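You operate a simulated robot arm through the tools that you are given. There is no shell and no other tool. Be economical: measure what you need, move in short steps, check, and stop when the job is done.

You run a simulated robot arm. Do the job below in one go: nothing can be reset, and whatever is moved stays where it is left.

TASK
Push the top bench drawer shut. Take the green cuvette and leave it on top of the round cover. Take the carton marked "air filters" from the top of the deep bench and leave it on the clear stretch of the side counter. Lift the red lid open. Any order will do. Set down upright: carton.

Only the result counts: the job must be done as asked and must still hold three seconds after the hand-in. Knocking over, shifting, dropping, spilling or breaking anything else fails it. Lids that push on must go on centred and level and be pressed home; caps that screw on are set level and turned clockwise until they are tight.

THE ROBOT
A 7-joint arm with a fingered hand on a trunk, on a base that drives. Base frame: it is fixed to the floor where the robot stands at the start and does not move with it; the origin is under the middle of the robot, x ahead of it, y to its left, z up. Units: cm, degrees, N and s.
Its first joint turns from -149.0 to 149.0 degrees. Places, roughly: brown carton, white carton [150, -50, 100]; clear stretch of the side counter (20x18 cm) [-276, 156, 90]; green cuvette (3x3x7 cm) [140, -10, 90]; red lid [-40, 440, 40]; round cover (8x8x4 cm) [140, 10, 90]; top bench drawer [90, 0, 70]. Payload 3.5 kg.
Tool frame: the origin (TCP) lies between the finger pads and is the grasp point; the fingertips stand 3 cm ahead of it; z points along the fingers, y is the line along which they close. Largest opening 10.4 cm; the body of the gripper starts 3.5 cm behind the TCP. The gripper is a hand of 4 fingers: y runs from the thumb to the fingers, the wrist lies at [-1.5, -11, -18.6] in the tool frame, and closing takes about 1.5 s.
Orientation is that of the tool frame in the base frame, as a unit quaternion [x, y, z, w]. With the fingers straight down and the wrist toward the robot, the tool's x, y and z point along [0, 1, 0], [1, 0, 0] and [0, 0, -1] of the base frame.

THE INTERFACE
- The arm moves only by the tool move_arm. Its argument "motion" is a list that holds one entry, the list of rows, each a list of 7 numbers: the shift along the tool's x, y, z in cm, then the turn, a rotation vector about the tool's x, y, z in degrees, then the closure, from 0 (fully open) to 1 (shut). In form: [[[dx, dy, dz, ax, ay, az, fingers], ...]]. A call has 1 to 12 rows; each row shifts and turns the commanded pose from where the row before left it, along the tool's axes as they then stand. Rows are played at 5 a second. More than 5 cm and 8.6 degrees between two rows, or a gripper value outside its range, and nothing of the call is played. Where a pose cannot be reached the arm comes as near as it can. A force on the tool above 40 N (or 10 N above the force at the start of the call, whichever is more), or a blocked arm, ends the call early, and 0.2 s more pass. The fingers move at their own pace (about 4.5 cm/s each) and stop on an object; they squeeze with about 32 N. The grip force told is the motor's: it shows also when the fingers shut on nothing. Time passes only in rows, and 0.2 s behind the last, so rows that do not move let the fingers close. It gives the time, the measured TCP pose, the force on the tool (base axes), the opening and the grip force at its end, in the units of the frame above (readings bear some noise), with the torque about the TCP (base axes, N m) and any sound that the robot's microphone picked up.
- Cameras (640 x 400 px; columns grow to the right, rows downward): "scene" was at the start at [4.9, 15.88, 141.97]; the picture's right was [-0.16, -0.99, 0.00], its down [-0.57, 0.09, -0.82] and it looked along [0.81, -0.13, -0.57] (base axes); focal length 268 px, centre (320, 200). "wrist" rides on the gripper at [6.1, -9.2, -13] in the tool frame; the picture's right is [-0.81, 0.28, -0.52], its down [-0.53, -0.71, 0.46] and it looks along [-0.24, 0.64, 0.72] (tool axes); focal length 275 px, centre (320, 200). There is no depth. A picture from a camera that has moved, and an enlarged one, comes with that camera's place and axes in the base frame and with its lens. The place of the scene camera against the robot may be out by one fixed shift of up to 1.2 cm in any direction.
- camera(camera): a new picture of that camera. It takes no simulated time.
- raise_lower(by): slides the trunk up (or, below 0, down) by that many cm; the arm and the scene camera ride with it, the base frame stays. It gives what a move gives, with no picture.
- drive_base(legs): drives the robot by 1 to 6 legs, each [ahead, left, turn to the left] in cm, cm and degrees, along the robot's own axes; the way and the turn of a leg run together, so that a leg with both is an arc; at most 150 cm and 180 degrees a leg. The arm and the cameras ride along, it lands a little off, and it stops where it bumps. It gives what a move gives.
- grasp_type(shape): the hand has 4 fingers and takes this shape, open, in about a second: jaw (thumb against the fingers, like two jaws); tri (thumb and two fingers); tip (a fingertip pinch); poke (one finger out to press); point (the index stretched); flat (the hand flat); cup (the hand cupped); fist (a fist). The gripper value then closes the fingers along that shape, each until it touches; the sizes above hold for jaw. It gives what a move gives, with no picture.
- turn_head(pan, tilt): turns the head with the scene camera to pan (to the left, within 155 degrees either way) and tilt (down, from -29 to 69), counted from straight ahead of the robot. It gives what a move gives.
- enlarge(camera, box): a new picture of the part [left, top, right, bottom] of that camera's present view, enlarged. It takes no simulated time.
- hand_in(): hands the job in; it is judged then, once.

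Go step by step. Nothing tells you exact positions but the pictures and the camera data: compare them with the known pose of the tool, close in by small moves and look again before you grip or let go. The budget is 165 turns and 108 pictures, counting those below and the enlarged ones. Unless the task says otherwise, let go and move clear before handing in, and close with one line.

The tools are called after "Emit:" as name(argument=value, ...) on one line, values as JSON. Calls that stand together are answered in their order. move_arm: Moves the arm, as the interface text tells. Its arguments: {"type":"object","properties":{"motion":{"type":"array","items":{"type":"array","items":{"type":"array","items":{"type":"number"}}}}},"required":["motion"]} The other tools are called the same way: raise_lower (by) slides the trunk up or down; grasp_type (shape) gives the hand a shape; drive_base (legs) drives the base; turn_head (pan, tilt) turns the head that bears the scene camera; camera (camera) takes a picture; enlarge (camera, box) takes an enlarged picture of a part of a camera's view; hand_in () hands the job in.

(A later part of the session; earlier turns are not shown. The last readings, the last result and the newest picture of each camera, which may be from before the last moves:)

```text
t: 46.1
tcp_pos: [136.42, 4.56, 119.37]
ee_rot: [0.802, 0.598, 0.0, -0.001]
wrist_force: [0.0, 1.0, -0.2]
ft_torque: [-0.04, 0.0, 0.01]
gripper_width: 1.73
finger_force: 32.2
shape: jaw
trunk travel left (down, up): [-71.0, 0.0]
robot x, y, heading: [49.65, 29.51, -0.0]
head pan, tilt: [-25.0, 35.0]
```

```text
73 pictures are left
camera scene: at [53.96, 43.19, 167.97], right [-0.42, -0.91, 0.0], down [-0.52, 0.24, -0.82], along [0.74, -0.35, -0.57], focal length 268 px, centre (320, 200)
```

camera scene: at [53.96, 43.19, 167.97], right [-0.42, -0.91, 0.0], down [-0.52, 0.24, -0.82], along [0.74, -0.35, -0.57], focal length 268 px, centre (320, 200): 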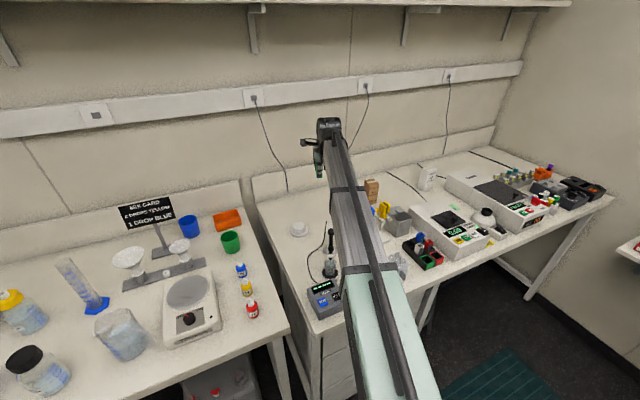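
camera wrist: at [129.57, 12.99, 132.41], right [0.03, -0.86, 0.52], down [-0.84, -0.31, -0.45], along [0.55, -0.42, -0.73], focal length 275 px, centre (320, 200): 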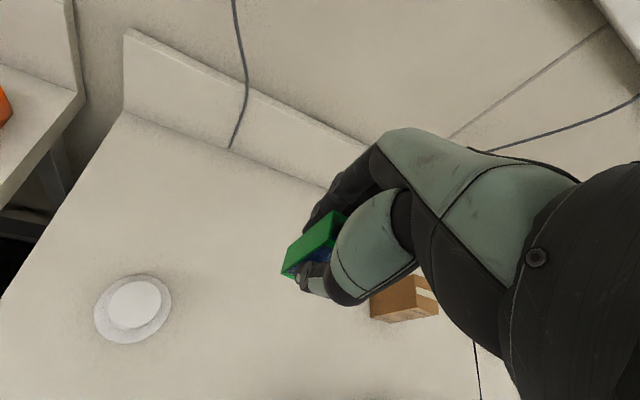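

The cover centre measures (136.3, 14.5), in agreement with the scene estimate. I move over it and come down to about 2 cm above.

Emit:
move_arm(motion=[[[3.17, -0.94, 0, 0, 0, 0, 1], [3.17, -0.94, 0, 0, 0, 0, 1], [3.17, -0.94, 0, 0, 0, 0, 1], [0, 0, 4, 0, 0, 0, 1], [0, 0, 4, 0, 0, 0, 1], [0, 0, 4, 0, 0, 0, 1], [0, 0, 4, 0, 0, 0, 1], [0, 0, 1.5, 0, 0, 0, 1], [0, 0, 0, 0, 0, 0, 1]]])

Emit:
camera(camera="wrist")

Emit:
enlarge(camera="scene", box=[260, 180, 360, 260])

```text
t: 48.1
tcp_pos: [136.57, 14.2, 101.69]
ee_rot: [0.801, 0.598, 0.0, 0.0]
wrist_force: [-0.4, -0.2, 0.3]
ft_torque: [0.03, 0.0, 0.01]
gripper_width: 1.76
finger_force: 31.8
shape: jaw
trunk travel left (down, up): [-71.0, 0.0]
robot x, y, heading: [50.14, 29.59, -0.1]
head pan, tilt: [-25.0, 35.0]
```

```text
72 pictures are left
camera wrist: at [129.67, 22.67, 114.66], right [0.03, -0.86, 0.52], down [-0.84, -0.31, -0.45], along [0.55, -0.42, -0.73], focal length 275 px, centre (320, 200)
```

wrist: 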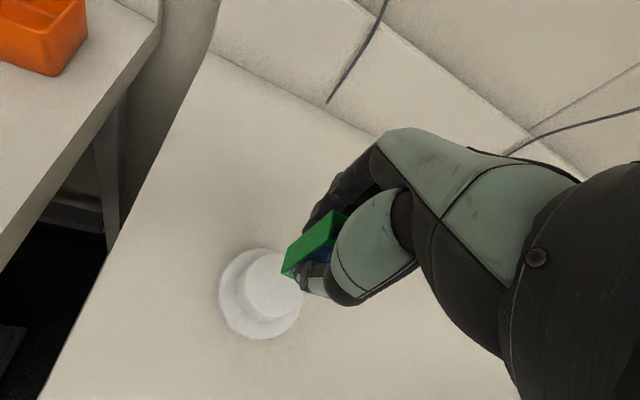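

```text
5.00 times, centred on (310, 220) of scene
camera zoom: at [53.96, 43.21, 167.97], right [-0.42, -0.91, 0.0], down [-0.52, 0.24, -0.82], along [0.74, -0.35, -0.57], focal length 1338 px, centre (370, 100)
```

zoom: 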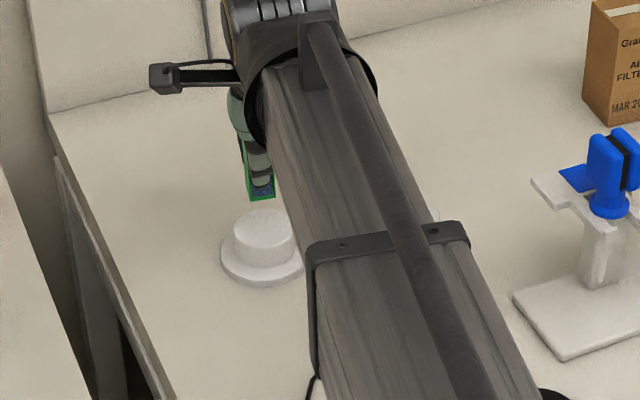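

The cuvette is over the cover's flat top with about 2.6 cm to go. I nudge 0.4 cm back and lower gently.

Emit:
move_arm(motion=[[[-0.1, -0.35, 1, 0, 0, 0, 1], [0, 0, 1, 0, 0, 0, 1], [0, 0, 0.3, 0, 0, 0, 1], [0, 0, 0, 0, 0, 0, 1]]])

Emit:
enlarge(camera="scene", box=[290, 210, 340, 250])

```text
t: 49.1
tcp_pos: [136.14, 14.35, 99.27]
ee_rot: [0.801, 0.598, 0.0, -0.001]
wrist_force: [0.6, 0.9, 0.0]
ft_torque: [-0.01, 0.0, 0.0]
gripper_width: 1.73
finger_force: 32.3
shape: jaw
trunk travel left (down, up): [-71.0, 0.0]
robot x, y, heading: [49.84, 29.61, 0.3]
head pan, tilt: [-25.0, 35.0]
```

```text
10.00 times, centred on (315, 230) of scene
camera zoom: at [53.96, 43.22, 167.97], right [-0.42, -0.91, 0.0], down [-0.52, 0.24, -0.82], along [0.74, -0.35, -0.57], focal length 2677 px, centre (370, -100)
```

zoom: 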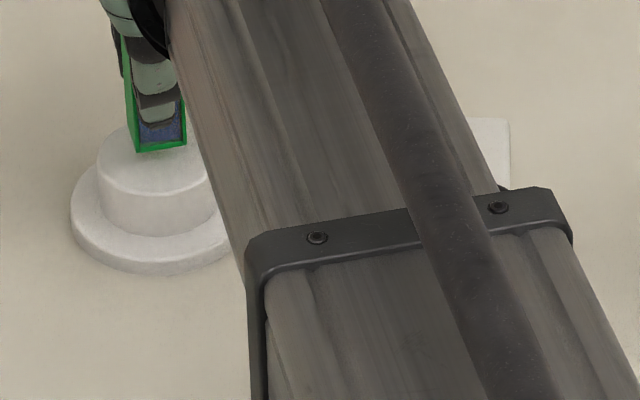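

It is about 1 cm above still. I lower in small steps, watching for contact force.

Emit:
move_arm(motion=[[[0, 0, 0.3, 0, 0, 0, 1], [0, 0, 0.3, 0, 0, 0, 1], [0, 0, 0, 0, 0, 0, 1]]])

Emit:
enlarge(camera="scene", box=[290, 210, 340, 250])

```text
t: 49.9
tcp_pos: [135.92, 14.33, 98.56]
ee_rot: [0.802, 0.598, 0.0, -0.001]
wrist_force: [-0.4, -0.5, -0.5]
ft_torque: [0.0, 0.02, 0.0]
gripper_width: 1.71
finger_force: 32.4
shape: jaw
trunk travel left (down, up): [-71.0, 0.0]
robot x, y, heading: [49.76, 29.45, -0.2]
head pan, tilt: [-25.0, 35.0]
```

```text
10.00 times, centred on (315, 230) of scene
camera zoom: at [53.96, 43.22, 167.97], right [-0.42, -0.91, 0.0], down [-0.52, 0.24, -0.82], along [0.74, -0.35, -0.57], focal length 2677 px, centre (370, -100)
```

zoom: 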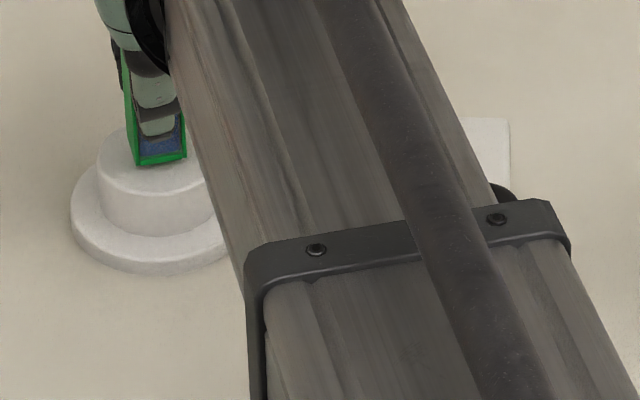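

Still no contact; a little further.

Emit:
move_arm(motion=[[[0, 0, 0.25, 0, 0, 0, 1], [0, 0, 0.25, 0, 0, 0, 1], [0, 0, 0, 0, 0, 0, 1]]])

Emit:
move_arm(motion=[[[0, 0, 0.2, 0, 0, 0, 1], [0, 0, 0, 0, 0, 0, 1]]])

Emit:
enlarge(camera="scene", box=[290, 210, 340, 250])

```text
t: 50.7
tcp_pos: [135.88, 14.25, 98.2]
ee_rot: [0.801, 0.598, 0.0, 0.0]
wrist_force: [-0.8, 0.2, 5.6]
ft_torque: [-0.01, -0.01, 0.0]
gripper_width: 1.75
finger_force: 31.8
shape: jaw
trunk travel left (down, up): [-71.0, 0.0]
robot x, y, heading: [49.63, 29.55, 0.1]
head pan, tilt: [-25.0, 35.0]
```

```text
t: 51.3
tcp_pos: [135.96, 14.24, 98.18]
ee_rot: [0.801, 0.598, 0.0, 0.001]
wrist_force: [-0.8, 0.8, 11.7]
ft_torque: [0.01, -0.13, 0.0]
gripper_width: 1.78
finger_force: 31.7
shape: jaw
trunk travel left (down, up): [-71.0, 0.0]
robot x, y, heading: [49.59, 29.71, 0.2]
head pan, tilt: [-25.0, 35.0]
```

```text
10.00 times, centred on (315, 230) of scene
camera zoom: at [53.78, 43.26, 167.98], right [-0.42, -0.91, 0.0], down [-0.52, 0.24, -0.82], along [0.74, -0.35, -0.57], focal length 2677 px, centre (370, -100)
```

zoom: 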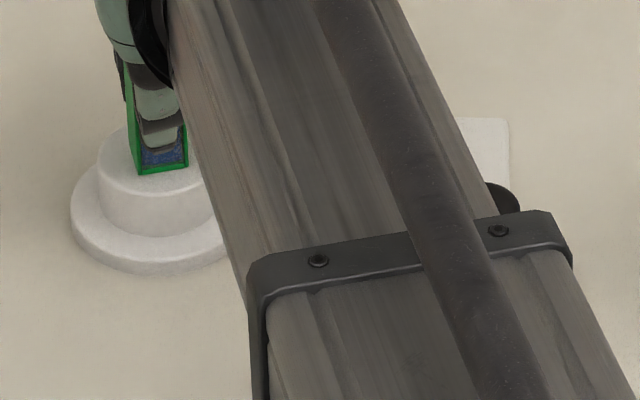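

The cuvette rests on the centre of the cover (contact 12 N). I ease the pressure and open the hand slowly.

Emit:
move_arm(motion=[[[0, 0, -0.25, 0, 0, 0, 1], [0, 0, 0, 0, 0, 0, 0.8], [0, 0, 0, 0, 0, 0, 0.7], [0, 0, 0, 0, 0, 0, 0.6], [0, 0, 0, 0, 0, 0, 0.5], [0, 0, 0, 0, 0, 0, 0.3], [0, 0, 0, 0, 0, 0, 0], [0, 0, 0, 0, 0, 0, 0], [0, 0, 0, 0, 0, 0, 0]]])

Emit:
camera(camera="wrist")

```text
t: 53.3
tcp_pos: [135.9, 14.23, 98.23]
ee_rot: [0.801, 0.599, 0.0, -0.001]
wrist_force: [-0.4, 0.4, -0.5]
ft_torque: [0.01, 0.03, -0.04]
gripper_width: 10.35
finger_force: 0.0
shape: jaw
trunk travel left (down, up): [-71.0, 0.0]
robot x, y, heading: [49.69, 29.64, 0.1]
head pan, tilt: [-25.0, 35.0]
```

```text
67 pictures are left
camera wrist: at [129.04, 22.69, 111.3], right [0.03, -0.86, 0.52], down [-0.84, -0.31, -0.45], along [0.55, -0.42, -0.73], focal length 275 px, centre (320, 200)
```

wrist: 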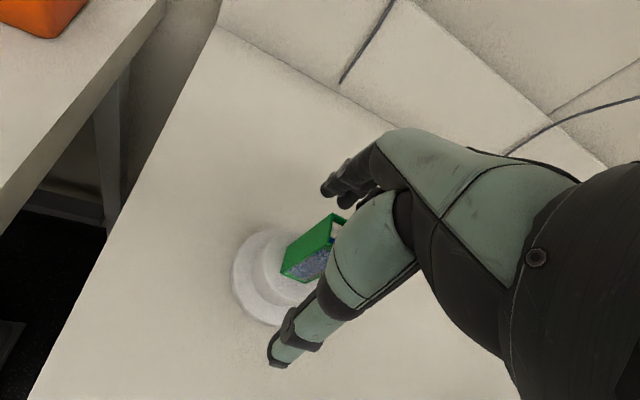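

The cuvette stands free. I lift the hand straight up and check.

Emit:
move_arm(motion=[[[0, 0, -2, 0, 0, 0, 0], [0, 0, -4, 0, 0, 0, 0], [0, 0, -4, 0, 0, 0, 0], [0, 0, -5, 0, 0, 0, 0], [0, 0, -5, 0, 0, 0, 0], [0, 0, -5, 0, 0, 0, 0]]])

Emit:
camera(camera="wrist")

Emit:
enlarge(camera="scene", box=[260, 170, 420, 270])

```text
t: 54.7
tcp_pos: [136.06, 14.14, 123.39]
ee_rot: [0.801, 0.599, -0.001, 0.0]
wrist_force: [0.3, -0.2, 0.1]
ft_torque: [0.03, 0.01, -0.06]
gripper_width: 10.38
finger_force: 0.2
shape: jaw
trunk travel left (down, up): [-71.0, 0.0]
robot x, y, heading: [49.73, 29.68, 0.5]
head pan, tilt: [-25.0, 35.0]
```

```text
66 pictures are left
camera wrist: at [129.18, 22.63, 136.49], right [0.03, -0.86, 0.52], down [-0.84, -0.31, -0.45], along [0.55, -0.42, -0.73], focal length 275 px, centre (320, 200)
```

wrist: 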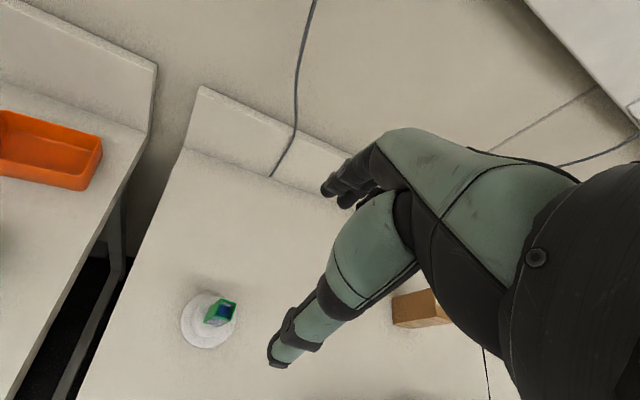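

```text
4.00 times, centred on (340, 220) of scene
camera zoom: at [53.92, 43.23, 167.97], right [-0.42, -0.91, 0.0], down [-0.52, 0.24, -0.82], along [0.74, -0.35, -0.57], focal length 1071 px, centre (240, 120)
```

zoom: 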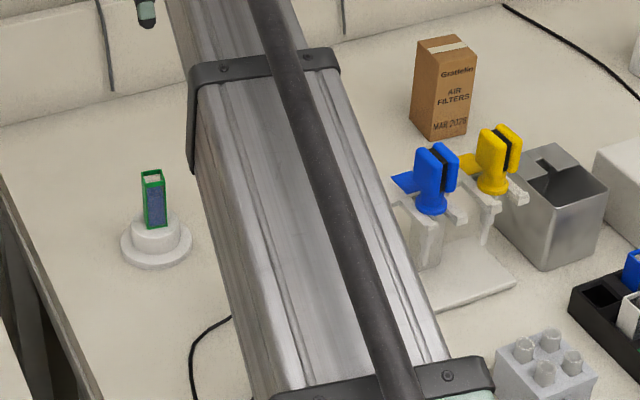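

The cuvette stands on the cover. Next is the brown "air filters" carton near (143, -26). I drive right with the hand kept high, then look.

Emit:
drive_base(legs=[[3, -55, 0]])

Emit:
move_arm(motion=[[[0, 0, 0, 0, 0, -8.2, 0], [0, 0, 0, 0, 0, -8.3, 0], [4, -2, 0, 0, 0, 0, 0], [4, -1, 0, 0, 0, 0, 0], [4, 0, 0, 0, 0, 0, 0], [0, 0, 0, 0, 0, 0, 0]]])

Emit:
turn_head(pan=5, tilt=40)

Emit:
camera(camera="wrist")

Emit:
camera(camera="scene")

```text
t: 57.8
tcp_pos: [138.57, -40.88, 123.36]
ee_rot: [0.806, 0.592, -0.001, -0.001]
wrist_force: [-1.1, -0.1, 0.1]
ft_torque: [-0.01, 0.01, 0.0]
gripper_width: 10.38
finger_force: 0.0
shape: jaw
trunk travel left (down, up): [-71.0, 0.0]
robot x, y, heading: [52.61, -24.13, -0.7]
head pan, tilt: [-25.0, 35.0]
```

```text
t: 59.2
tcp_pos: [135.65, -28.51, 123.77]
ee_rot: [0.712, 0.702, -0.001, -0.001]
wrist_force: [-0.4, 0.1, 0.0]
ft_torque: [-0.02, 0.0, -0.01]
gripper_width: 10.42
finger_force: 0.0
shape: jaw
trunk travel left (down, up): [-71.0, 0.0]
robot x, y, heading: [52.77, -24.16, -0.6]
head pan, tilt: [-25.0, 35.0]
```

```text
t: 60.2
tcp_pos: [135.74, -28.67, 123.56]
ee_rot: [0.712, 0.702, -0.001, -0.001]
wrist_force: [-0.3, 0.2, -0.3]
ft_torque: [0.02, -0.04, 0.0]
gripper_width: 10.37
finger_force: 0.0
shape: jaw
trunk travel left (down, up): [-71.0, 0.0]
robot x, y, heading: [52.37, -24.43, -0.7]
head pan, tilt: [5.0, 40.0]
```

```text
64 pictures are left
camera wrist: at [126.73, -22.39, 136.84], right [0.26, -0.81, 0.52], down [-0.72, -0.52, -0.45], along [0.64, -0.25, -0.73], focal length 275 px, centre (320, 200)
```

wrist: 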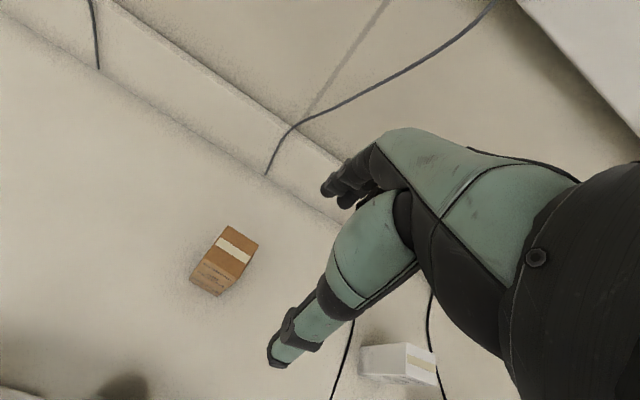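

```text
63 pictures are left
camera scene: at [57.43, -6.26, 167.22], right [0.07, -1.0, 0.0], down [-0.64, -0.05, -0.77], along [0.76, 0.06, -0.64], focal length 268 px, centre (320, 200)
```

scene: 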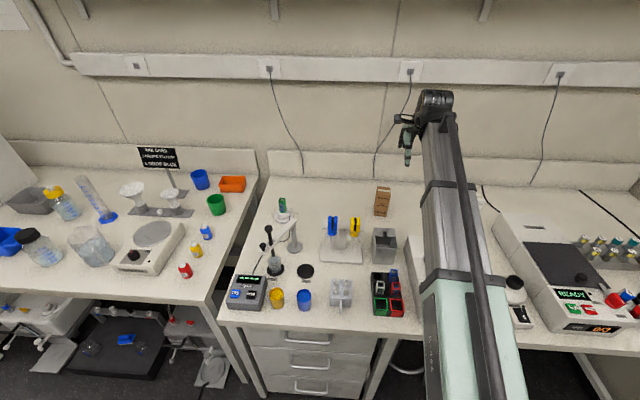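

Emit:
enlarge(camera="wrist", box=[160, 200, 288, 312])

Emit:
enlarge(camera="scene", box=[350, 170, 430, 230])

```text
3.57 times, centred on (224, 256) of wrist
camera zoom: at [126.73, -22.39, 136.84], right [0.26, -0.81, 0.52], down [-0.72, -0.52, -0.45], along [0.64, -0.25, -0.73], focal length 983 px, centre (663, 0)
```

zoom: 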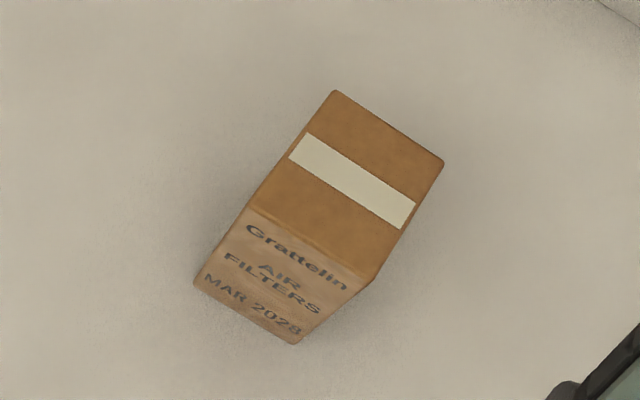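

```text
6.67 times, centred on (390, 200) of scene
camera zoom: at [57.43, -6.26, 167.22], right [0.07, -1.0, 0.0], down [-0.64, -0.05, -0.77], along [0.76, 0.06, -0.64], focal length 1785 px, centre (-147, 200)
```

zoom: 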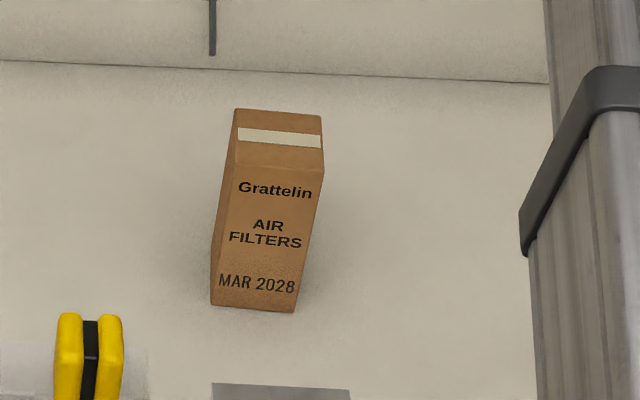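

The carton measures about 5.5 x 5.3 x 11.3 cm, centred on (142.5, -25.8) with its top near z=100.3. I move over it and descend to just above.

Emit:
move_arm(motion=[[[1.45, 3.4, 0, 0, 0, 0, 0], [1.45, 3.4, 0, 0, 0, 0, 0], [0, 0, 5, 0, 0, 0, 0], [0, 0, 5, 0, 0, 0, 0], [0, 0, 5, 0, 0, 0, 0], [0, 0, 2.5, 0, 0, 0, 0], [0, 0, 0, 0, 0, 0, 0]]])

Emit:
camera(camera="wrist")

Emit:
enlarge(camera="scene", box=[320, 130, 480, 270])

```text
t: 61.8
tcp_pos: [142.65, -26.17, 105.69]
ee_rot: [0.713, 0.701, -0.001, -0.001]
wrist_force: [0.6, 0.7, 0.1]
ft_torque: [0.0, 0.03, 0.0]
gripper_width: 10.37
finger_force: 0.0
shape: jaw
trunk travel left (down, up): [-71.0, 0.0]
robot x, y, heading: [52.62, -24.33, -0.7]
head pan, tilt: [5.0, 40.0]
```

```text
60 pictures are left
camera wrist: at [133.69, -19.81, 118.94], right [0.26, -0.81, 0.52], down [-0.72, -0.52, -0.45], along [0.64, -0.25, -0.73], focal length 275 px, centre (320, 200)
```

wrist: 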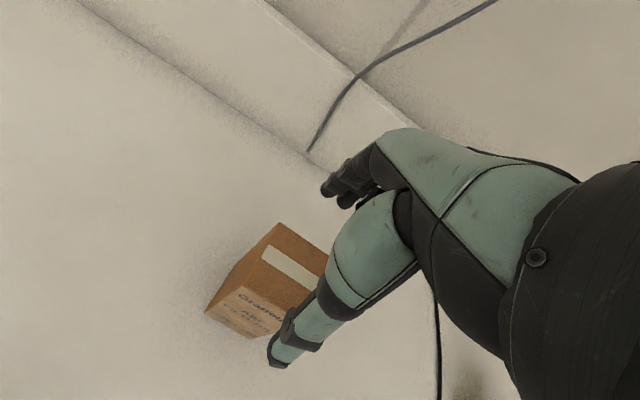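

```text
2.86 times, centred on (400, 200) of scene
camera zoom: at [57.42, -6.25, 167.22], right [0.07, -1.0, 0.0], down [-0.64, -0.05, -0.77], along [0.76, 0.06, -0.64], focal length 765 px, centre (91, 200)
```

zoom: 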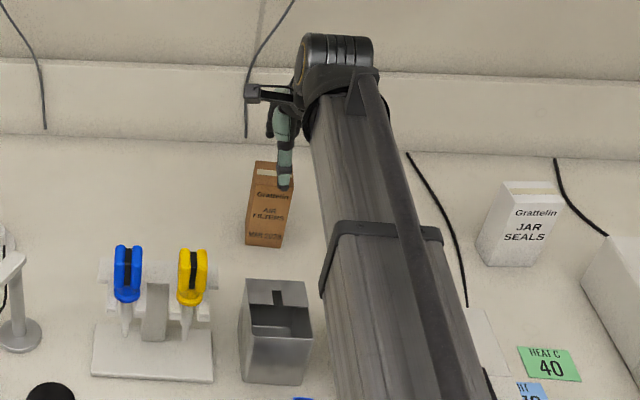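

Alignment is good; I shift 0.3 cm left and go down around the carton.

Emit:
move_arm(motion=[[[0.3, 0, 2.5, 0, 0, 0, 0], [0, 0, 2, 0, 0, 0, 0], [0, 0, 2, 0, 0, 0, 0], [0, 0, 2, 0, 0, 0, 0], [0, 0, 0, 0, 0, 0, 0]]])

Emit:
camera(camera="wrist")

```text
t: 63.0
tcp_pos: [142.48, -25.71, 97.41]
ee_rot: [0.712, 0.702, 0.0, 0.0]
wrist_force: [-0.8, 0.4, 5.1]
ft_torque: [0.01, 0.05, 0.0]
gripper_width: 10.39
finger_force: 0.0
shape: jaw
trunk travel left (down, up): [-71.0, 0.0]
robot x, y, heading: [52.57, -24.17, -0.8]
head pan, tilt: [5.0, 40.0]
```

```text
58 pictures are left
camera wrist: at [133.51, -19.56, 110.51], right [0.26, -0.81, 0.52], down [-0.72, -0.52, -0.46], along [0.64, -0.25, -0.72], focal length 275 px, centre (320, 200)
```

wrist: 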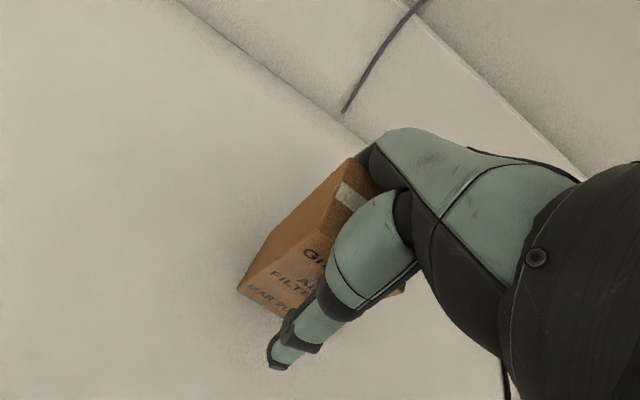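

There is a slight 5 N touch, probably the palm on the carton top. I back up half a centimetre and close the hand.

Emit:
move_arm(motion=[[[0, 0, -0.6, 0, 0, 0, 0], [0, 0, 0, 0, 0, 0, 0.3], [0, 0, 0, 0, 0, 0, 0.5], [0, 0, 0, 0, 0, 0, 0.7], [0, 0, 0, 0, 0, 0, 0.9], [0, 0, 0, 0, 0, 0, 1], [0, 0, 0, 0, 0, 0, 1], [0, 0, 0, 0, 0, 0, 1]]])

Emit:
camera(camera="wrist")

```text
t: 64.8
tcp_pos: [142.44, -25.92, 97.97]
ee_rot: [0.712, 0.702, -0.001, -0.001]
wrist_force: [0.5, 0.2, 0.1]
ft_torque: [0.0, -0.01, -0.01]
gripper_width: 4.97
finger_force: 32.1
shape: jaw
trunk travel left (down, up): [-71.0, 0.0]
robot x, y, heading: [52.41, -24.39, -0.7]
head pan, tilt: [5.0, 40.0]
```

```text
57 pictures are left
camera wrist: at [133.57, -19.62, 111.07], right [0.27, -0.81, 0.52], down [-0.72, -0.52, -0.45], along [0.64, -0.25, -0.73], focal length 275 px, centre (320, 200)
```

wrist: 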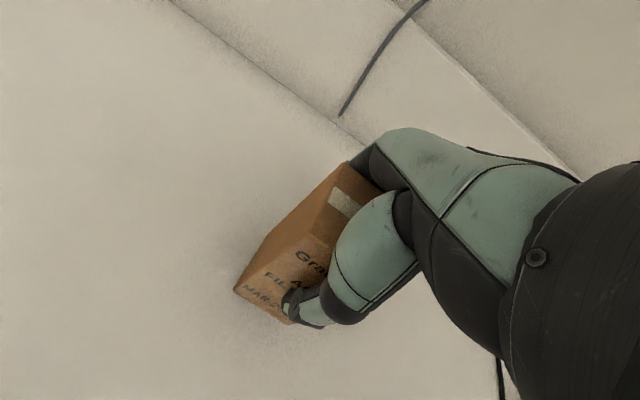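

The carton is held. I lift it straight up and check.

Emit:
move_arm(motion=[[[0, 0, -2, 0, 0, 0, 1], [0, 0, -4, 0, 0, 0, 1], [0, 0, -4, 0, 0, 0, 1], [0, 0, -4, 0, 0, 0, 1], [0, 0, -4, 0, 0, 0, 1], [0, 0, -4, 0, 0, 0, 1], [0, 0, -3, 0, 0, 0, 1], [0, 0, 0, 0, 0, 0, 1]]])

Emit:
camera(camera="wrist")

Emit:
camera(camera="scene")

```text
t: 66.6
tcp_pos: [142.76, -25.64, 123.13]
ee_rot: [0.711, 0.703, -0.001, -0.001]
wrist_force: [0.5, -0.7, -1.6]
ft_torque: [0.02, 0.03, -0.02]
gripper_width: 4.97
finger_force: 31.3
shape: jaw
trunk travel left (down, up): [-71.0, 0.0]
robot x, y, heading: [52.67, -24.35, -0.7]
head pan, tilt: [5.0, 40.0]
```

```text
56 pictures are left
camera wrist: at [133.85, -19.45, 136.23], right [0.26, -0.81, 0.52], down [-0.72, -0.52, -0.45], along [0.64, -0.25, -0.73], focal length 275 px, centre (320, 200)
```

wrist: 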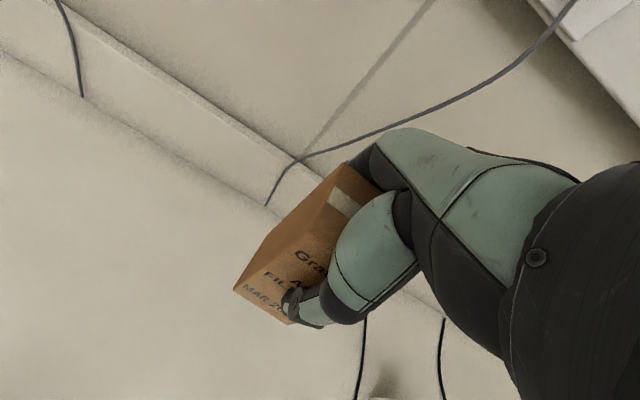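

```text
55 pictures are left
camera scene: at [57.46, -6.25, 167.21], right [0.07, -1.0, 0.0], down [-0.64, -0.05, -0.77], along [0.76, 0.06, -0.64], focal length 268 px, centre (320, 200)
```

scene: 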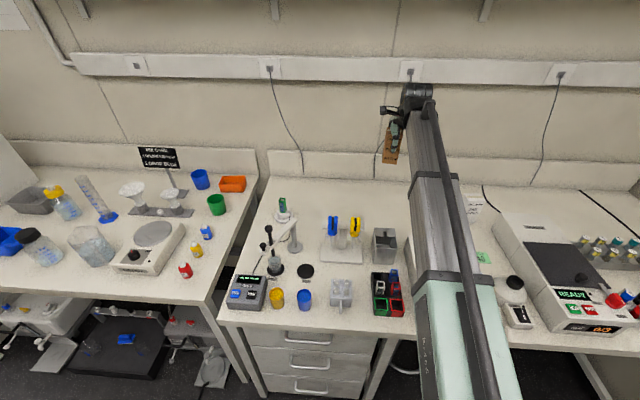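

The carton is up and upright. I back away to open floor and look round toward the side counter.

Emit:
drive_base(legs=[[-80, 0, 0]])

Emit:
turn_head(pan=150, tilt=20)

Emit:
camera(camera="scene")

Emit:
turn_head(pan=100, tilt=20)

Emit:
camera(camera="scene")

```text
t: 70.8
tcp_pos: [63.65, -23.52, 123.22]
ee_rot: [0.704, 0.71, -0.001, 0.0]
wrist_force: [0.1, -0.6, -1.0]
ft_torque: [-0.02, 0.02, 0.02]
gripper_width: 4.97
finger_force: 31.9
shape: jaw
trunk travel left (down, up): [-71.0, 0.0]
robot x, y, heading: [-26.65, -23.68, 0.4]
head pan, tilt: [5.0, 40.0]
```

```text
t: 73.1
tcp_pos: [63.63, -23.55, 123.09]
ee_rot: [0.705, 0.709, 0.0, -0.001]
wrist_force: [0.2, 0.8, -1.6]
ft_torque: [0.01, 0.01, 0.01]
gripper_width: 4.95
finger_force: 32.3
shape: jaw
trunk travel left (down, up): [-71.0, 0.0]
robot x, y, heading: [-26.85, -24.09, 0.6]
head pan, tilt: [150.0, 20.0]
```

```text
54 pictures are left
camera scene: at [-38.72, -2.12, 170.36], right [0.49, 0.87, 0.0], down [0.3, -0.17, -0.94], along [-0.82, 0.46, -0.34], focal length 268 px, centre (320, 200)
```

scene: 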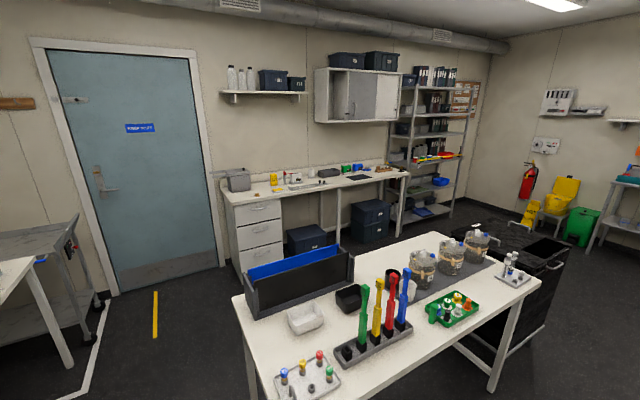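

```text
t: 74.3
tcp_pos: [63.6, -23.47, 123.07]
ee_rot: [0.705, 0.71, -0.001, -0.001]
wrist_force: [0.3, 0.4, -1.0]
ft_torque: [-0.03, -0.02, 0.02]
gripper_width: 4.96
finger_force: 32.3
shape: jaw
trunk travel left (down, up): [-71.0, 0.0]
robot x, y, heading: [-26.77, -23.85, 0.5]
head pan, tilt: [100.0, 20.0]
```

```text
53 pictures are left
camera scene: at [-32.31, 2.44, 170.36], right [0.98, 0.18, 0.0], down [0.06, -0.34, -0.94], along [-0.17, 0.92, -0.34], focal length 268 px, centre (320, 200)
```

scene: 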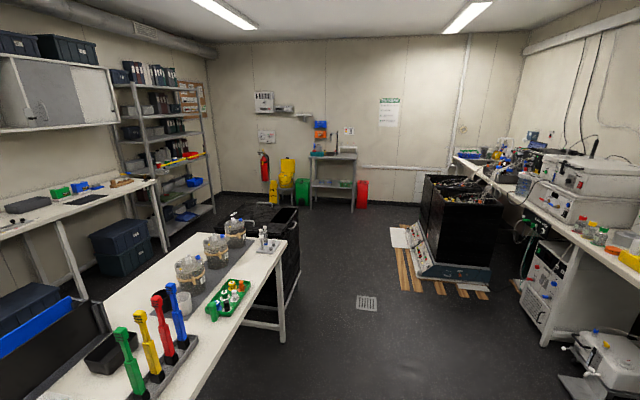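

The side counter is along the far wall (front edge about x=-250, y 35 to 229), and an island table lies between (x -147 to -90, y 13 to 157). I draw the carton in, turn round, and go round the island's near end.

Emit:
move_arm(motion=[[[0, -4, 0, 0, 0, 0, 1], [0, -4, 0, 0, 0, 0, 1], [0, -4, 0, 0, 0, 0, 1], [0, -4, 0, 0, 0, 0, 1], [0, -4, 0, 0, 0, 0, 1], [0, -4, 0, 0, 0, 0, 1], [0, -4, 0, 0, 0, 0, 1], [0, 0, 0, 0, 0, 0, 1]]])

Emit:
turn_head(pan=-9, tilt=35)

Emit:
drive_base(legs=[[0, 0, 90], [0, 0, 89.5]])

Emit:
camera(camera="scene")

```text
t: 76.1
tcp_pos: [35.24, -23.64, 123.07]
ee_rot: [0.705, 0.709, -0.001, -0.001]
wrist_force: [0.0, 0.0, -1.0]
ft_torque: [-0.01, -0.06, -0.01]
gripper_width: 4.96
finger_force: 31.9
shape: jaw
trunk travel left (down, up): [-71.0, 0.0]
robot x, y, heading: [-26.69, -24.04, 0.3]
head pan, tilt: [100.0, 20.0]
```

```text
t: 78.0
tcp_pos: [35.41, -23.6, 123.06]
ee_rot: [0.704, 0.71, -0.001, 0.0]
wrist_force: [0.3, 0.8, -1.4]
ft_torque: [-0.01, 0.02, 0.03]
gripper_width: 4.95
finger_force: 32.2
shape: jaw
trunk travel left (down, up): [-71.0, 0.0]
robot x, y, heading: [-26.52, -24.07, 0.2]
head pan, tilt: [-9.0, 35.0]
```

```text
t: 85.8
tcp_pos: [-88.66, -20.45, 123.12]
ee_rot: [-0.687, 0.727, -0.001, 0.001]
wrist_force: [-0.2, 1.1, -1.3]
ft_torque: [-0.01, 0.0, 0.0]
gripper_width: 4.91
finger_force: 31.3
shape: jaw
trunk travel left (down, up): [-71.0, 0.0]
robot x, y, heading: [-26.58, -23.75, 176.7]
head pan, tilt: [-9.0, 35.0]
```

```text
52 pictures are left
camera scene: at [-31.08, -39.06, 167.97], right [0.21, 0.98, 0.0], down [0.56, -0.12, -0.82], along [-0.8, 0.17, -0.57], focal length 268 px, centre (320, 200)
```

scene: 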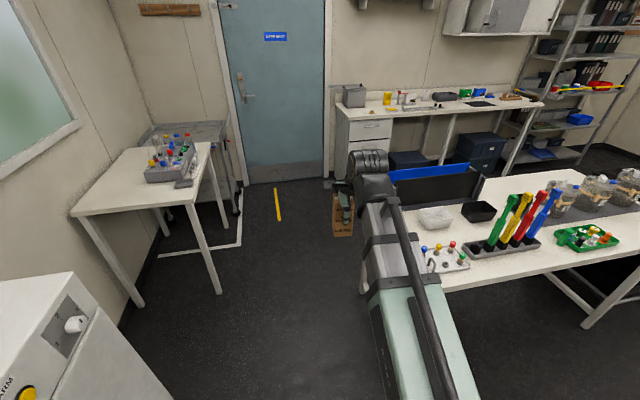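

The way past the island is free along y about -40. I straighten the heading, sidestep and drive ahead.

Emit:
drive_base(legs=[[0, 0, 3.3], [0, 16, 0], [85, 0, 0]])

Emit:
camera(camera="scene")

```text
t: 91.8
tcp_pos: [-173.34, -39.75, 123.15]
ee_rot: [0.707, -0.707, 0.0, 0.0]
wrist_force: [-0.5, 0.2, -1.4]
ft_torque: [0.01, 0.06, 0.01]
gripper_width: 4.9
finger_force: 32.1
shape: jaw
trunk travel left (down, up): [-71.0, 0.0]
robot x, y, heading: [-111.35, -39.61, -179.9]
head pan, tilt: [-9.0, 35.0]
```

```text
51 pictures are left
camera scene: at [-114.86, -55.22, 167.97], right [0.16, 0.99, 0.0], down [0.57, -0.09, -0.82], along [-0.81, 0.13, -0.57], focal length 268 px, centre (320, 200)
```

scene: 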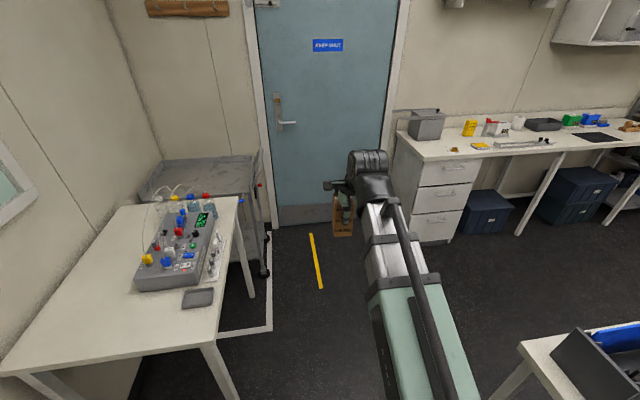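

Clear ahead. I drive on into the corridor in front of the counter and look at it.

Emit:
drive_base(legs=[[84, 0, 0], [0, -110, 0]])

Emit:
turn_head(pan=-35, tilt=35)

Emit:
camera(camera="scene")

```text
t: 101.5
tcp_pos: [-259.41, 67.48, 123.07]
ee_rot: [0.715, -0.699, 0.001, 0.0]
wrist_force: [0.1, 0.1, -0.6]
ft_torque: [0.0, -0.02, 0.02]
gripper_width: 4.89
finger_force: 32.1
shape: jaw
trunk travel left (down, up): [-71.0, 0.0]
robot x, y, heading: [-197.25, 68.94, -178.9]
head pan, tilt: [-9.0, 35.0]
```

```text
t: 102.3
tcp_pos: [-259.47, 67.41, 123.16]
ee_rot: [0.715, -0.699, 0.001, -0.001]
wrist_force: [0.0, 0.0, -1.0]
ft_torque: [-0.04, 0.0, -0.03]
gripper_width: 4.88
finger_force: 31.9
shape: jaw
trunk travel left (down, up): [-71.0, 0.0]
robot x, y, heading: [-197.48, 68.71, -178.7]
head pan, tilt: [-35.0, 35.0]
```

```text
50 pictures are left
camera scene: at [-199.2, 56.91, 167.97], right [0.56, 0.83, 0.0], down [0.48, -0.32, -0.82], along [-0.68, 0.46, -0.57], focal length 268 px, centre (320, 200)
```

scene: 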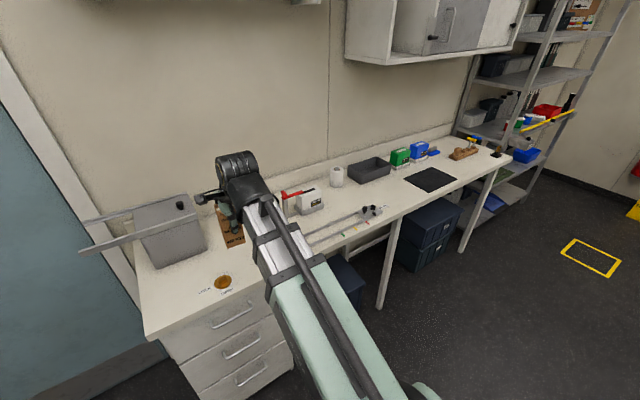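

The clear stretch lies between the metal slide and the black mat, in front of the grey tray. I move along the counter to face it.

Emit:
drive_base(legs=[[0, 0, -1.2], [0, -84, 0]])

Emit:
turn_head(pan=5, tilt=45)

Emit:
camera(camera="scene")

Emit:
camera(camera="wrist")

```text
t: 107.2
tcp_pos: [-259.67, 152.07, 123.18]
ee_rot: [0.709, -0.705, 0.001, 0.0]
wrist_force: [0.0, -0.1, -1.2]
ft_torque: [-0.02, 0.03, 0.02]
gripper_width: 4.85
finger_force: 32.2
shape: jaw
trunk travel left (down, up): [-71.0, 0.0]
robot x, y, heading: [-197.78, 152.23, -179.5]
head pan, tilt: [-35.0, 35.0]
```

```text
t: 108.2
tcp_pos: [-259.54, 152.09, 123.15]
ee_rot: [0.709, -0.705, 0.001, -0.001]
wrist_force: [0.0, 0.3, -1.5]
ft_torque: [-0.03, 0.0, -0.01]
gripper_width: 4.9
finger_force: 31.9
shape: jaw
trunk travel left (down, up): [-71.0, 0.0]
robot x, y, heading: [-197.43, 152.26, -179.6]
head pan, tilt: [5.0, 45.0]
```

```text
49 pictures are left
camera scene: at [-200.42, 134.79, 166.49], right [-0.09, 1.0, 0.0], down [0.7, 0.06, -0.71], along [-0.7, -0.06, -0.71], focal length 268 px, centre (320, 200)
```

scene: 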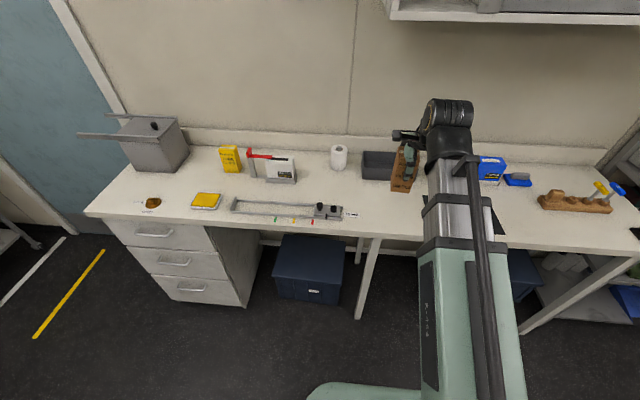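

```text
48 pictures are left
camera wrist: at [-250.31, 145.96, 136.19], right [-0.28, 0.81, 0.52], down [0.71, 0.54, -0.45], along [-0.64, 0.24, -0.73], focal length 275 px, centre (320, 200)
```

wrist: 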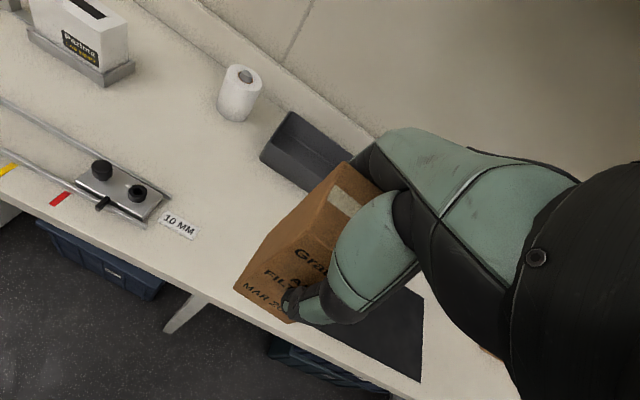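

The free area spans roughly y 146–170, x -290 to -254. I bring the carton over (-275, 157) and lower it to a few centimetres above the top.

Emit:
move_arm(motion=[[[-1.22, 3.85, 0, 0, 0, 0, 1], [-1.22, 3.85, 0, 0, 0, 0, 1], [-1.22, 3.85, 0, 0, 0, 0, 1], [-1.22, 3.85, 0, 0, 0, 0, 1], [0, 0, 4, 0, 0, 0, 1], [0, 0, 4, 0, 0, 0, 1], [0, 0, 4, 0, 0, 0, 1], [0, 0, 4, 0, 0, 0, 1], [0, 0, 3, 0, 0, 0, 1], [0, 0, 0, 0, 0, 0, 1]]])

Emit:
camera(camera="wrist")

Emit:
enlarge(camera="scene", box=[320, 110, 540, 250])

```text
t: 110.4
tcp_pos: [-275.02, 156.99, 104.01]
ee_rot: [0.709, -0.705, 0.001, -0.001]
wrist_force: [0.6, 0.1, -1.9]
ft_torque: [0.01, -0.02, -0.02]
gripper_width: 4.88
finger_force: 31.8
shape: jaw
trunk travel left (down, up): [-71.0, 0.0]
robot x, y, heading: [-197.81, 152.17, -180.0]
head pan, tilt: [5.0, 45.0]
```

```text
47 pictures are left
camera wrist: at [-265.69, 150.93, 117.14], right [-0.28, 0.81, 0.52], down [0.71, 0.54, -0.45], along [-0.65, 0.24, -0.73], focal length 275 px, centre (320, 200)
```

wrist: 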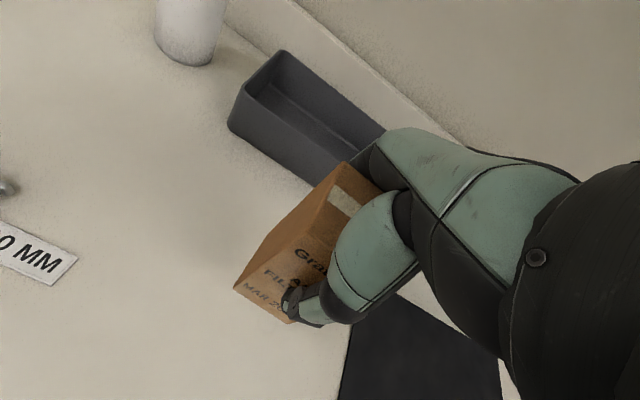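

```text
2.86 times, centred on (430, 180) of scene
camera zoom: at [-200.42, 134.78, 166.49], right [-0.09, 1.0, 0.0], down [0.7, 0.06, -0.71], along [-0.7, -0.06, -0.71], focal length 765 px, centre (6, 257)
```

zoom: 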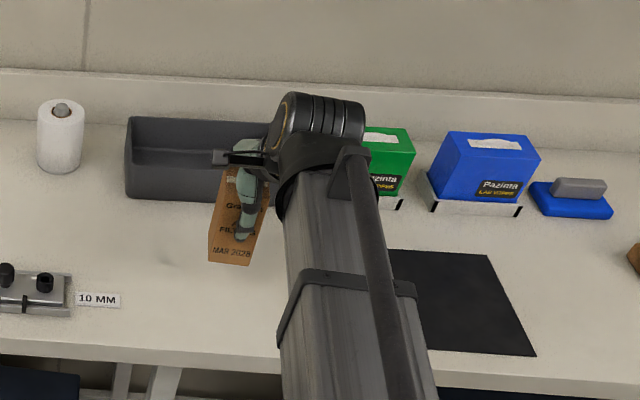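

The carton is over clear counter, away from tray, mat and label. I lower it further in gentle steps.

Emit:
move_arm(motion=[[[0, 0, 1.5, 0, 0, 0, 1], [0, 0, 1.5, 0, 0, 0, 1], [0, 0, 0, 0, 0, 0, 1]]])

Emit:
enlarge(camera="scene", box=[370, 150, 450, 230])

```text
t: 111.2
tcp_pos: [-274.99, 156.96, 101.04]
ee_rot: [0.709, -0.705, 0.0, 0.0]
wrist_force: [-1.2, -0.2, -1.7]
ft_torque: [0.0, -0.02, -0.02]
gripper_width: 4.89
finger_force: 32.2
shape: jaw
trunk travel left (down, up): [-71.0, 0.0]
robot x, y, heading: [-197.57, 151.97, -179.5]
head pan, tilt: [5.0, 45.0]
```

```text
5.00 times, centred on (410, 190) of scene
camera zoom: at [-200.43, 134.78, 166.49], right [-0.09, 1.0, 0.0], down [0.7, 0.06, -0.71], along [-0.7, -0.06, -0.71], focal length 1338 px, centre (-130, 250)
```

zoom: 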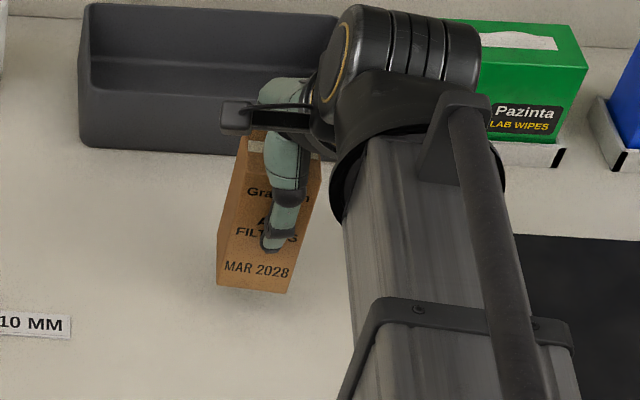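

Emit:
move_arm(motion=[[[0, 0, 0.5, 0, 0, 0, 1], [0, 0, 0.5, 0, 0, 0, 1], [0, 0, 0, 0, 0, 0, 1]]])

Emit:
move_arm(motion=[[[0, 0, 0.25, 0, 0, 0, 1], [0, 0, 0.25, 0, 0, 0, 1], [0, 0, 0, 0, 0, 0, 1]]])

Emit:
enlarge(camera="scene", box=[370, 150, 450, 230])

```text
t: 112.0
tcp_pos: [-275.07, 157.02, 100.1]
ee_rot: [0.709, -0.705, 0.0, -0.001]
wrist_force: [0.1, 0.1, -1.3]
ft_torque: [0.01, -0.02, 0.03]
gripper_width: 4.87
finger_force: 32.5
shape: jaw
trunk travel left (down, up): [-71.0, 0.0]
robot x, y, heading: [-197.71, 152.33, -179.5]
head pan, tilt: [5.0, 45.0]
```

```text
t: 112.8
tcp_pos: [-274.92, 156.78, 99.64]
ee_rot: [0.708, -0.706, 0.0, -0.001]
wrist_force: [0.5, -1.4, -1.3]
ft_torque: [-0.02, 0.01, 0.0]
gripper_width: 4.89
finger_force: 31.9
shape: jaw
trunk travel left (down, up): [-71.0, 0.0]
robot x, y, heading: [-197.37, 152.47, -179.8]
head pan, tilt: [5.0, 45.0]
```

```text
5.00 times, centred on (410, 190) of scene
camera zoom: at [-200.43, 134.78, 166.49], right [-0.09, 1.0, 0.0], down [0.7, 0.06, -0.71], along [-0.7, -0.06, -0.71], focal length 1338 px, centre (-130, 250)
```

zoom: 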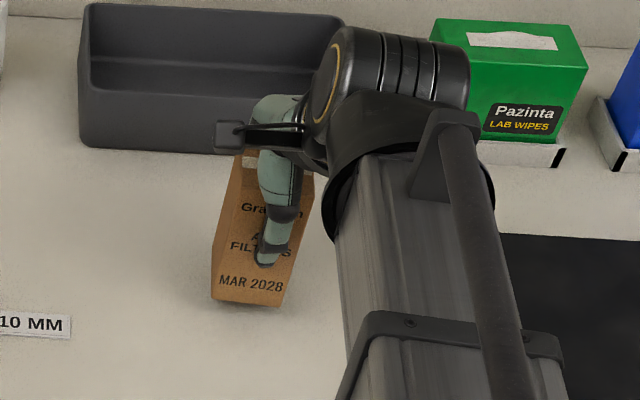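

Emit:
move_arm(motion=[[[0, 0, 0.25, 0, 0, 0, 1], [0, 0, 0.25, 0, 0, 0, 1], [0, 0, 0, 0, 0, 0, 1]]])

Emit:
move_arm(motion=[[[0, 0, 0.2, 0, 0, 0, 1], [0, 0, 0, 0, 0, 0, 1]]])

Emit:
move_arm(motion=[[[0, 0, 0.2, 0, 0, 0, 1], [0, 0, 0, 0, 0, 0, 1]]])

```text
t: 113.6
tcp_pos: [-274.92, 156.89, 98.99]
ee_rot: [0.709, -0.705, 0.001, 0.0]
wrist_force: [0.9, 0.4, -2.1]
ft_torque: [0.0, -0.01, 0.02]
gripper_width: 4.89
finger_force: 32.3
shape: jaw
trunk travel left (down, up): [-71.0, 0.0]
robot x, y, heading: [-197.07, 151.91, -179.8]
head pan, tilt: [5.0, 45.0]
```

```text
t: 114.2
tcp_pos: [-275.0, 156.8, 98.71]
ee_rot: [0.709, -0.706, 0.0, 0.0]
wrist_force: [0.2, -0.6, -1.3]
ft_torque: [0.0, 0.01, 0.02]
gripper_width: 4.87
finger_force: 32.2
shape: jaw
trunk travel left (down, up): [-71.0, 0.0]
robot x, y, heading: [-197.21, 151.88, -179.9]
head pan, tilt: [5.0, 45.0]
```

```text
t: 114.8
tcp_pos: [-274.84, 156.86, 98.63]
ee_rot: [0.709, -0.705, 0.001, -0.001]
wrist_force: [0.2, -0.4, -1.5]
ft_torque: [-0.01, -0.03, 0.01]
gripper_width: 4.87
finger_force: 32.5
shape: jaw
trunk travel left (down, up): [-71.0, 0.0]
robot x, y, heading: [-197.66, 152.03, -179.4]
head pan, tilt: [5.0, 45.0]
```

Emit:
move_arm(motion=[[[0, 0, 0.2, 0, 0, 0, 1], [0, 0, 0, 0, 0, 0, 1]]])

Emit:
move_arm(motion=[[[0, 0, 0.2, 0, 0, 0, 1], [0, 0, 0, 0, 0, 0, 1]]])

Emit:
move_arm(motion=[[[0, 0, 0.2, 0, 0, 0, 1], [0, 0, 0, 0, 0, 0, 1]]])

Emit:
enlarge(camera="scene", box=[370, 150, 450, 230])

```text
t: 115.4
tcp_pos: [-275.0, 156.85, 98.58]
ee_rot: [0.709, -0.705, 0.001, -0.001]
wrist_force: [0.4, -0.5, -2.4]
ft_torque: [-0.04, -0.01, -0.02]
gripper_width: 4.89
finger_force: 32.3
shape: jaw
trunk travel left (down, up): [-71.0, 0.0]
robot x, y, heading: [-197.36, 152.21, -179.8]
head pan, tilt: [5.0, 45.0]
```

```text
t: 116.0
tcp_pos: [-274.94, 156.87, 98.23]
ee_rot: [0.709, -0.705, 0.001, -0.001]
wrist_force: [0.9, -0.2, -1.7]
ft_torque: [-0.01, -0.04, 0.02]
gripper_width: 4.85
finger_force: 32.4
shape: jaw
trunk travel left (down, up): [-71.0, 0.0]
robot x, y, heading: [-197.64, 152.31, -179.7]
head pan, tilt: [5.0, 45.0]
```

```text
t: 116.6
tcp_pos: [-275.05, 156.98, 98.01]
ee_rot: [0.709, -0.705, 0.0, -0.001]
wrist_force: [-0.2, 0.1, -1.8]
ft_torque: [-0.02, 0.0, -0.01]
gripper_width: 4.88
finger_force: 32.1
shape: jaw
trunk travel left (down, up): [-71.0, 0.0]
robot x, y, heading: [-197.76, 152.45, -179.8]
head pan, tilt: [5.0, 45.0]
```

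```text
5.00 times, centred on (410, 190) of scene
camera zoom: at [-200.43, 134.78, 166.49], right [-0.09, 1.0, 0.0], down [0.7, 0.06, -0.71], along [-0.7, -0.06, -0.71], focal length 1338 px, centre (-130, 250)
```

zoom: 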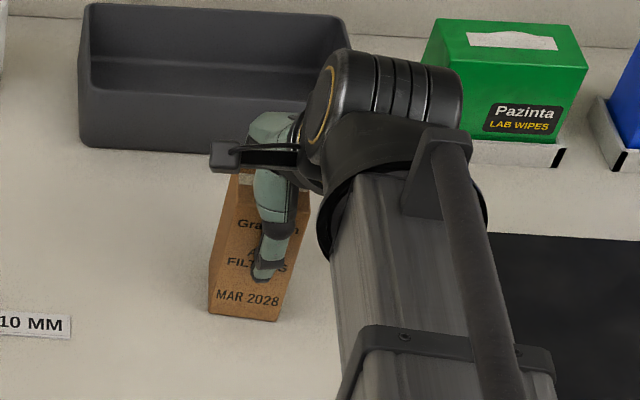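

No contact yet; I keep lowering in small steps.

Emit:
move_arm(motion=[[[0, 0, 0.2, 0, 0, 0, 1], [0, 0, 0.2, 0, 0, 0, 1], [0, 0, 0, 0, 0, 0, 1]]])

Emit:
move_arm(motion=[[[0, 0, 0.2, 0, 0, 0, 1], [0, 0, 0, 0, 0, 0, 1]]])

Emit:
move_arm(motion=[[[0, 0, 0.2, 0, 0, 0, 1], [0, 0, 0, 0, 0, 0, 1]]])

Emit:
enlarge(camera="scene", box=[370, 150, 450, 230])

```text
t: 117.4
tcp_pos: [-275.07, 156.83, 97.78]
ee_rot: [0.708, -0.706, 0.0, 0.001]
wrist_force: [-2.4, 0.6, 17.9]
ft_torque: [0.07, 0.0, 0.03]
gripper_width: 4.92
finger_force: 32.6
shape: jaw
trunk travel left (down, up): [-71.0, 0.0]
robot x, y, heading: [-197.4, 151.86, -180.1]
head pan, tilt: [5.0, 45.0]
```

```text
t: 118.0
tcp_pos: [-274.98, 156.9, 97.71]
ee_rot: [0.708, -0.706, -0.002, 0.001]
wrist_force: [-4.1, 2.1, 34.3]
ft_torque: [0.12, 0.05, 0.01]
gripper_width: 4.99
finger_force: 31.5
shape: jaw
trunk travel left (down, up): [-71.0, 0.0]
robot x, y, heading: [-197.84, 152.37, -179.9]
head pan, tilt: [5.0, 45.0]
```

```text
t: 118.5
tcp_pos: [-274.99, 156.8, 97.83]
ee_rot: [0.709, -0.706, -0.004, 0.003]
wrist_force: [2.2, 1.3, 26.4]
ft_torque: [0.01, -0.33, 0.01]
gripper_width: 5.05
finger_force: 32.4
shape: jaw
trunk travel left (down, up): [-71.0, 0.0]
robot x, y, heading: [-197.52, 152.31, -179.5]
head pan, tilt: [5.0, 45.0]
stopped in row 2: the force on the tool passed its limit at 46 N (the readings are from after the stop); the commanded pose is now the measured one
```

```text
5.00 times, centred on (410, 190) of scene
camera zoom: at [-200.11, 134.77, 166.48], right [-0.09, 1.0, 0.0], down [0.7, 0.06, -0.71], along [-0.71, -0.06, -0.71], focal length 1338 px, centre (-130, 250)
```

zoom: 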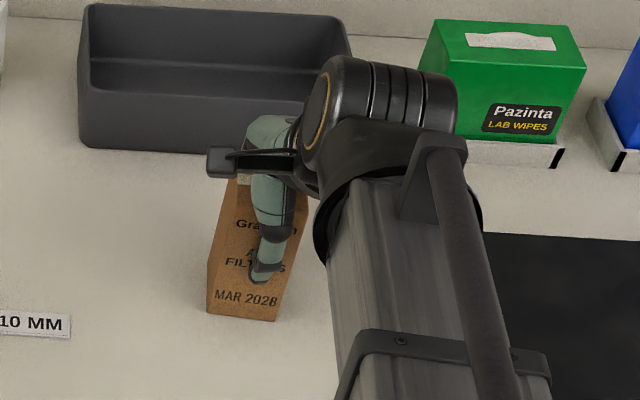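

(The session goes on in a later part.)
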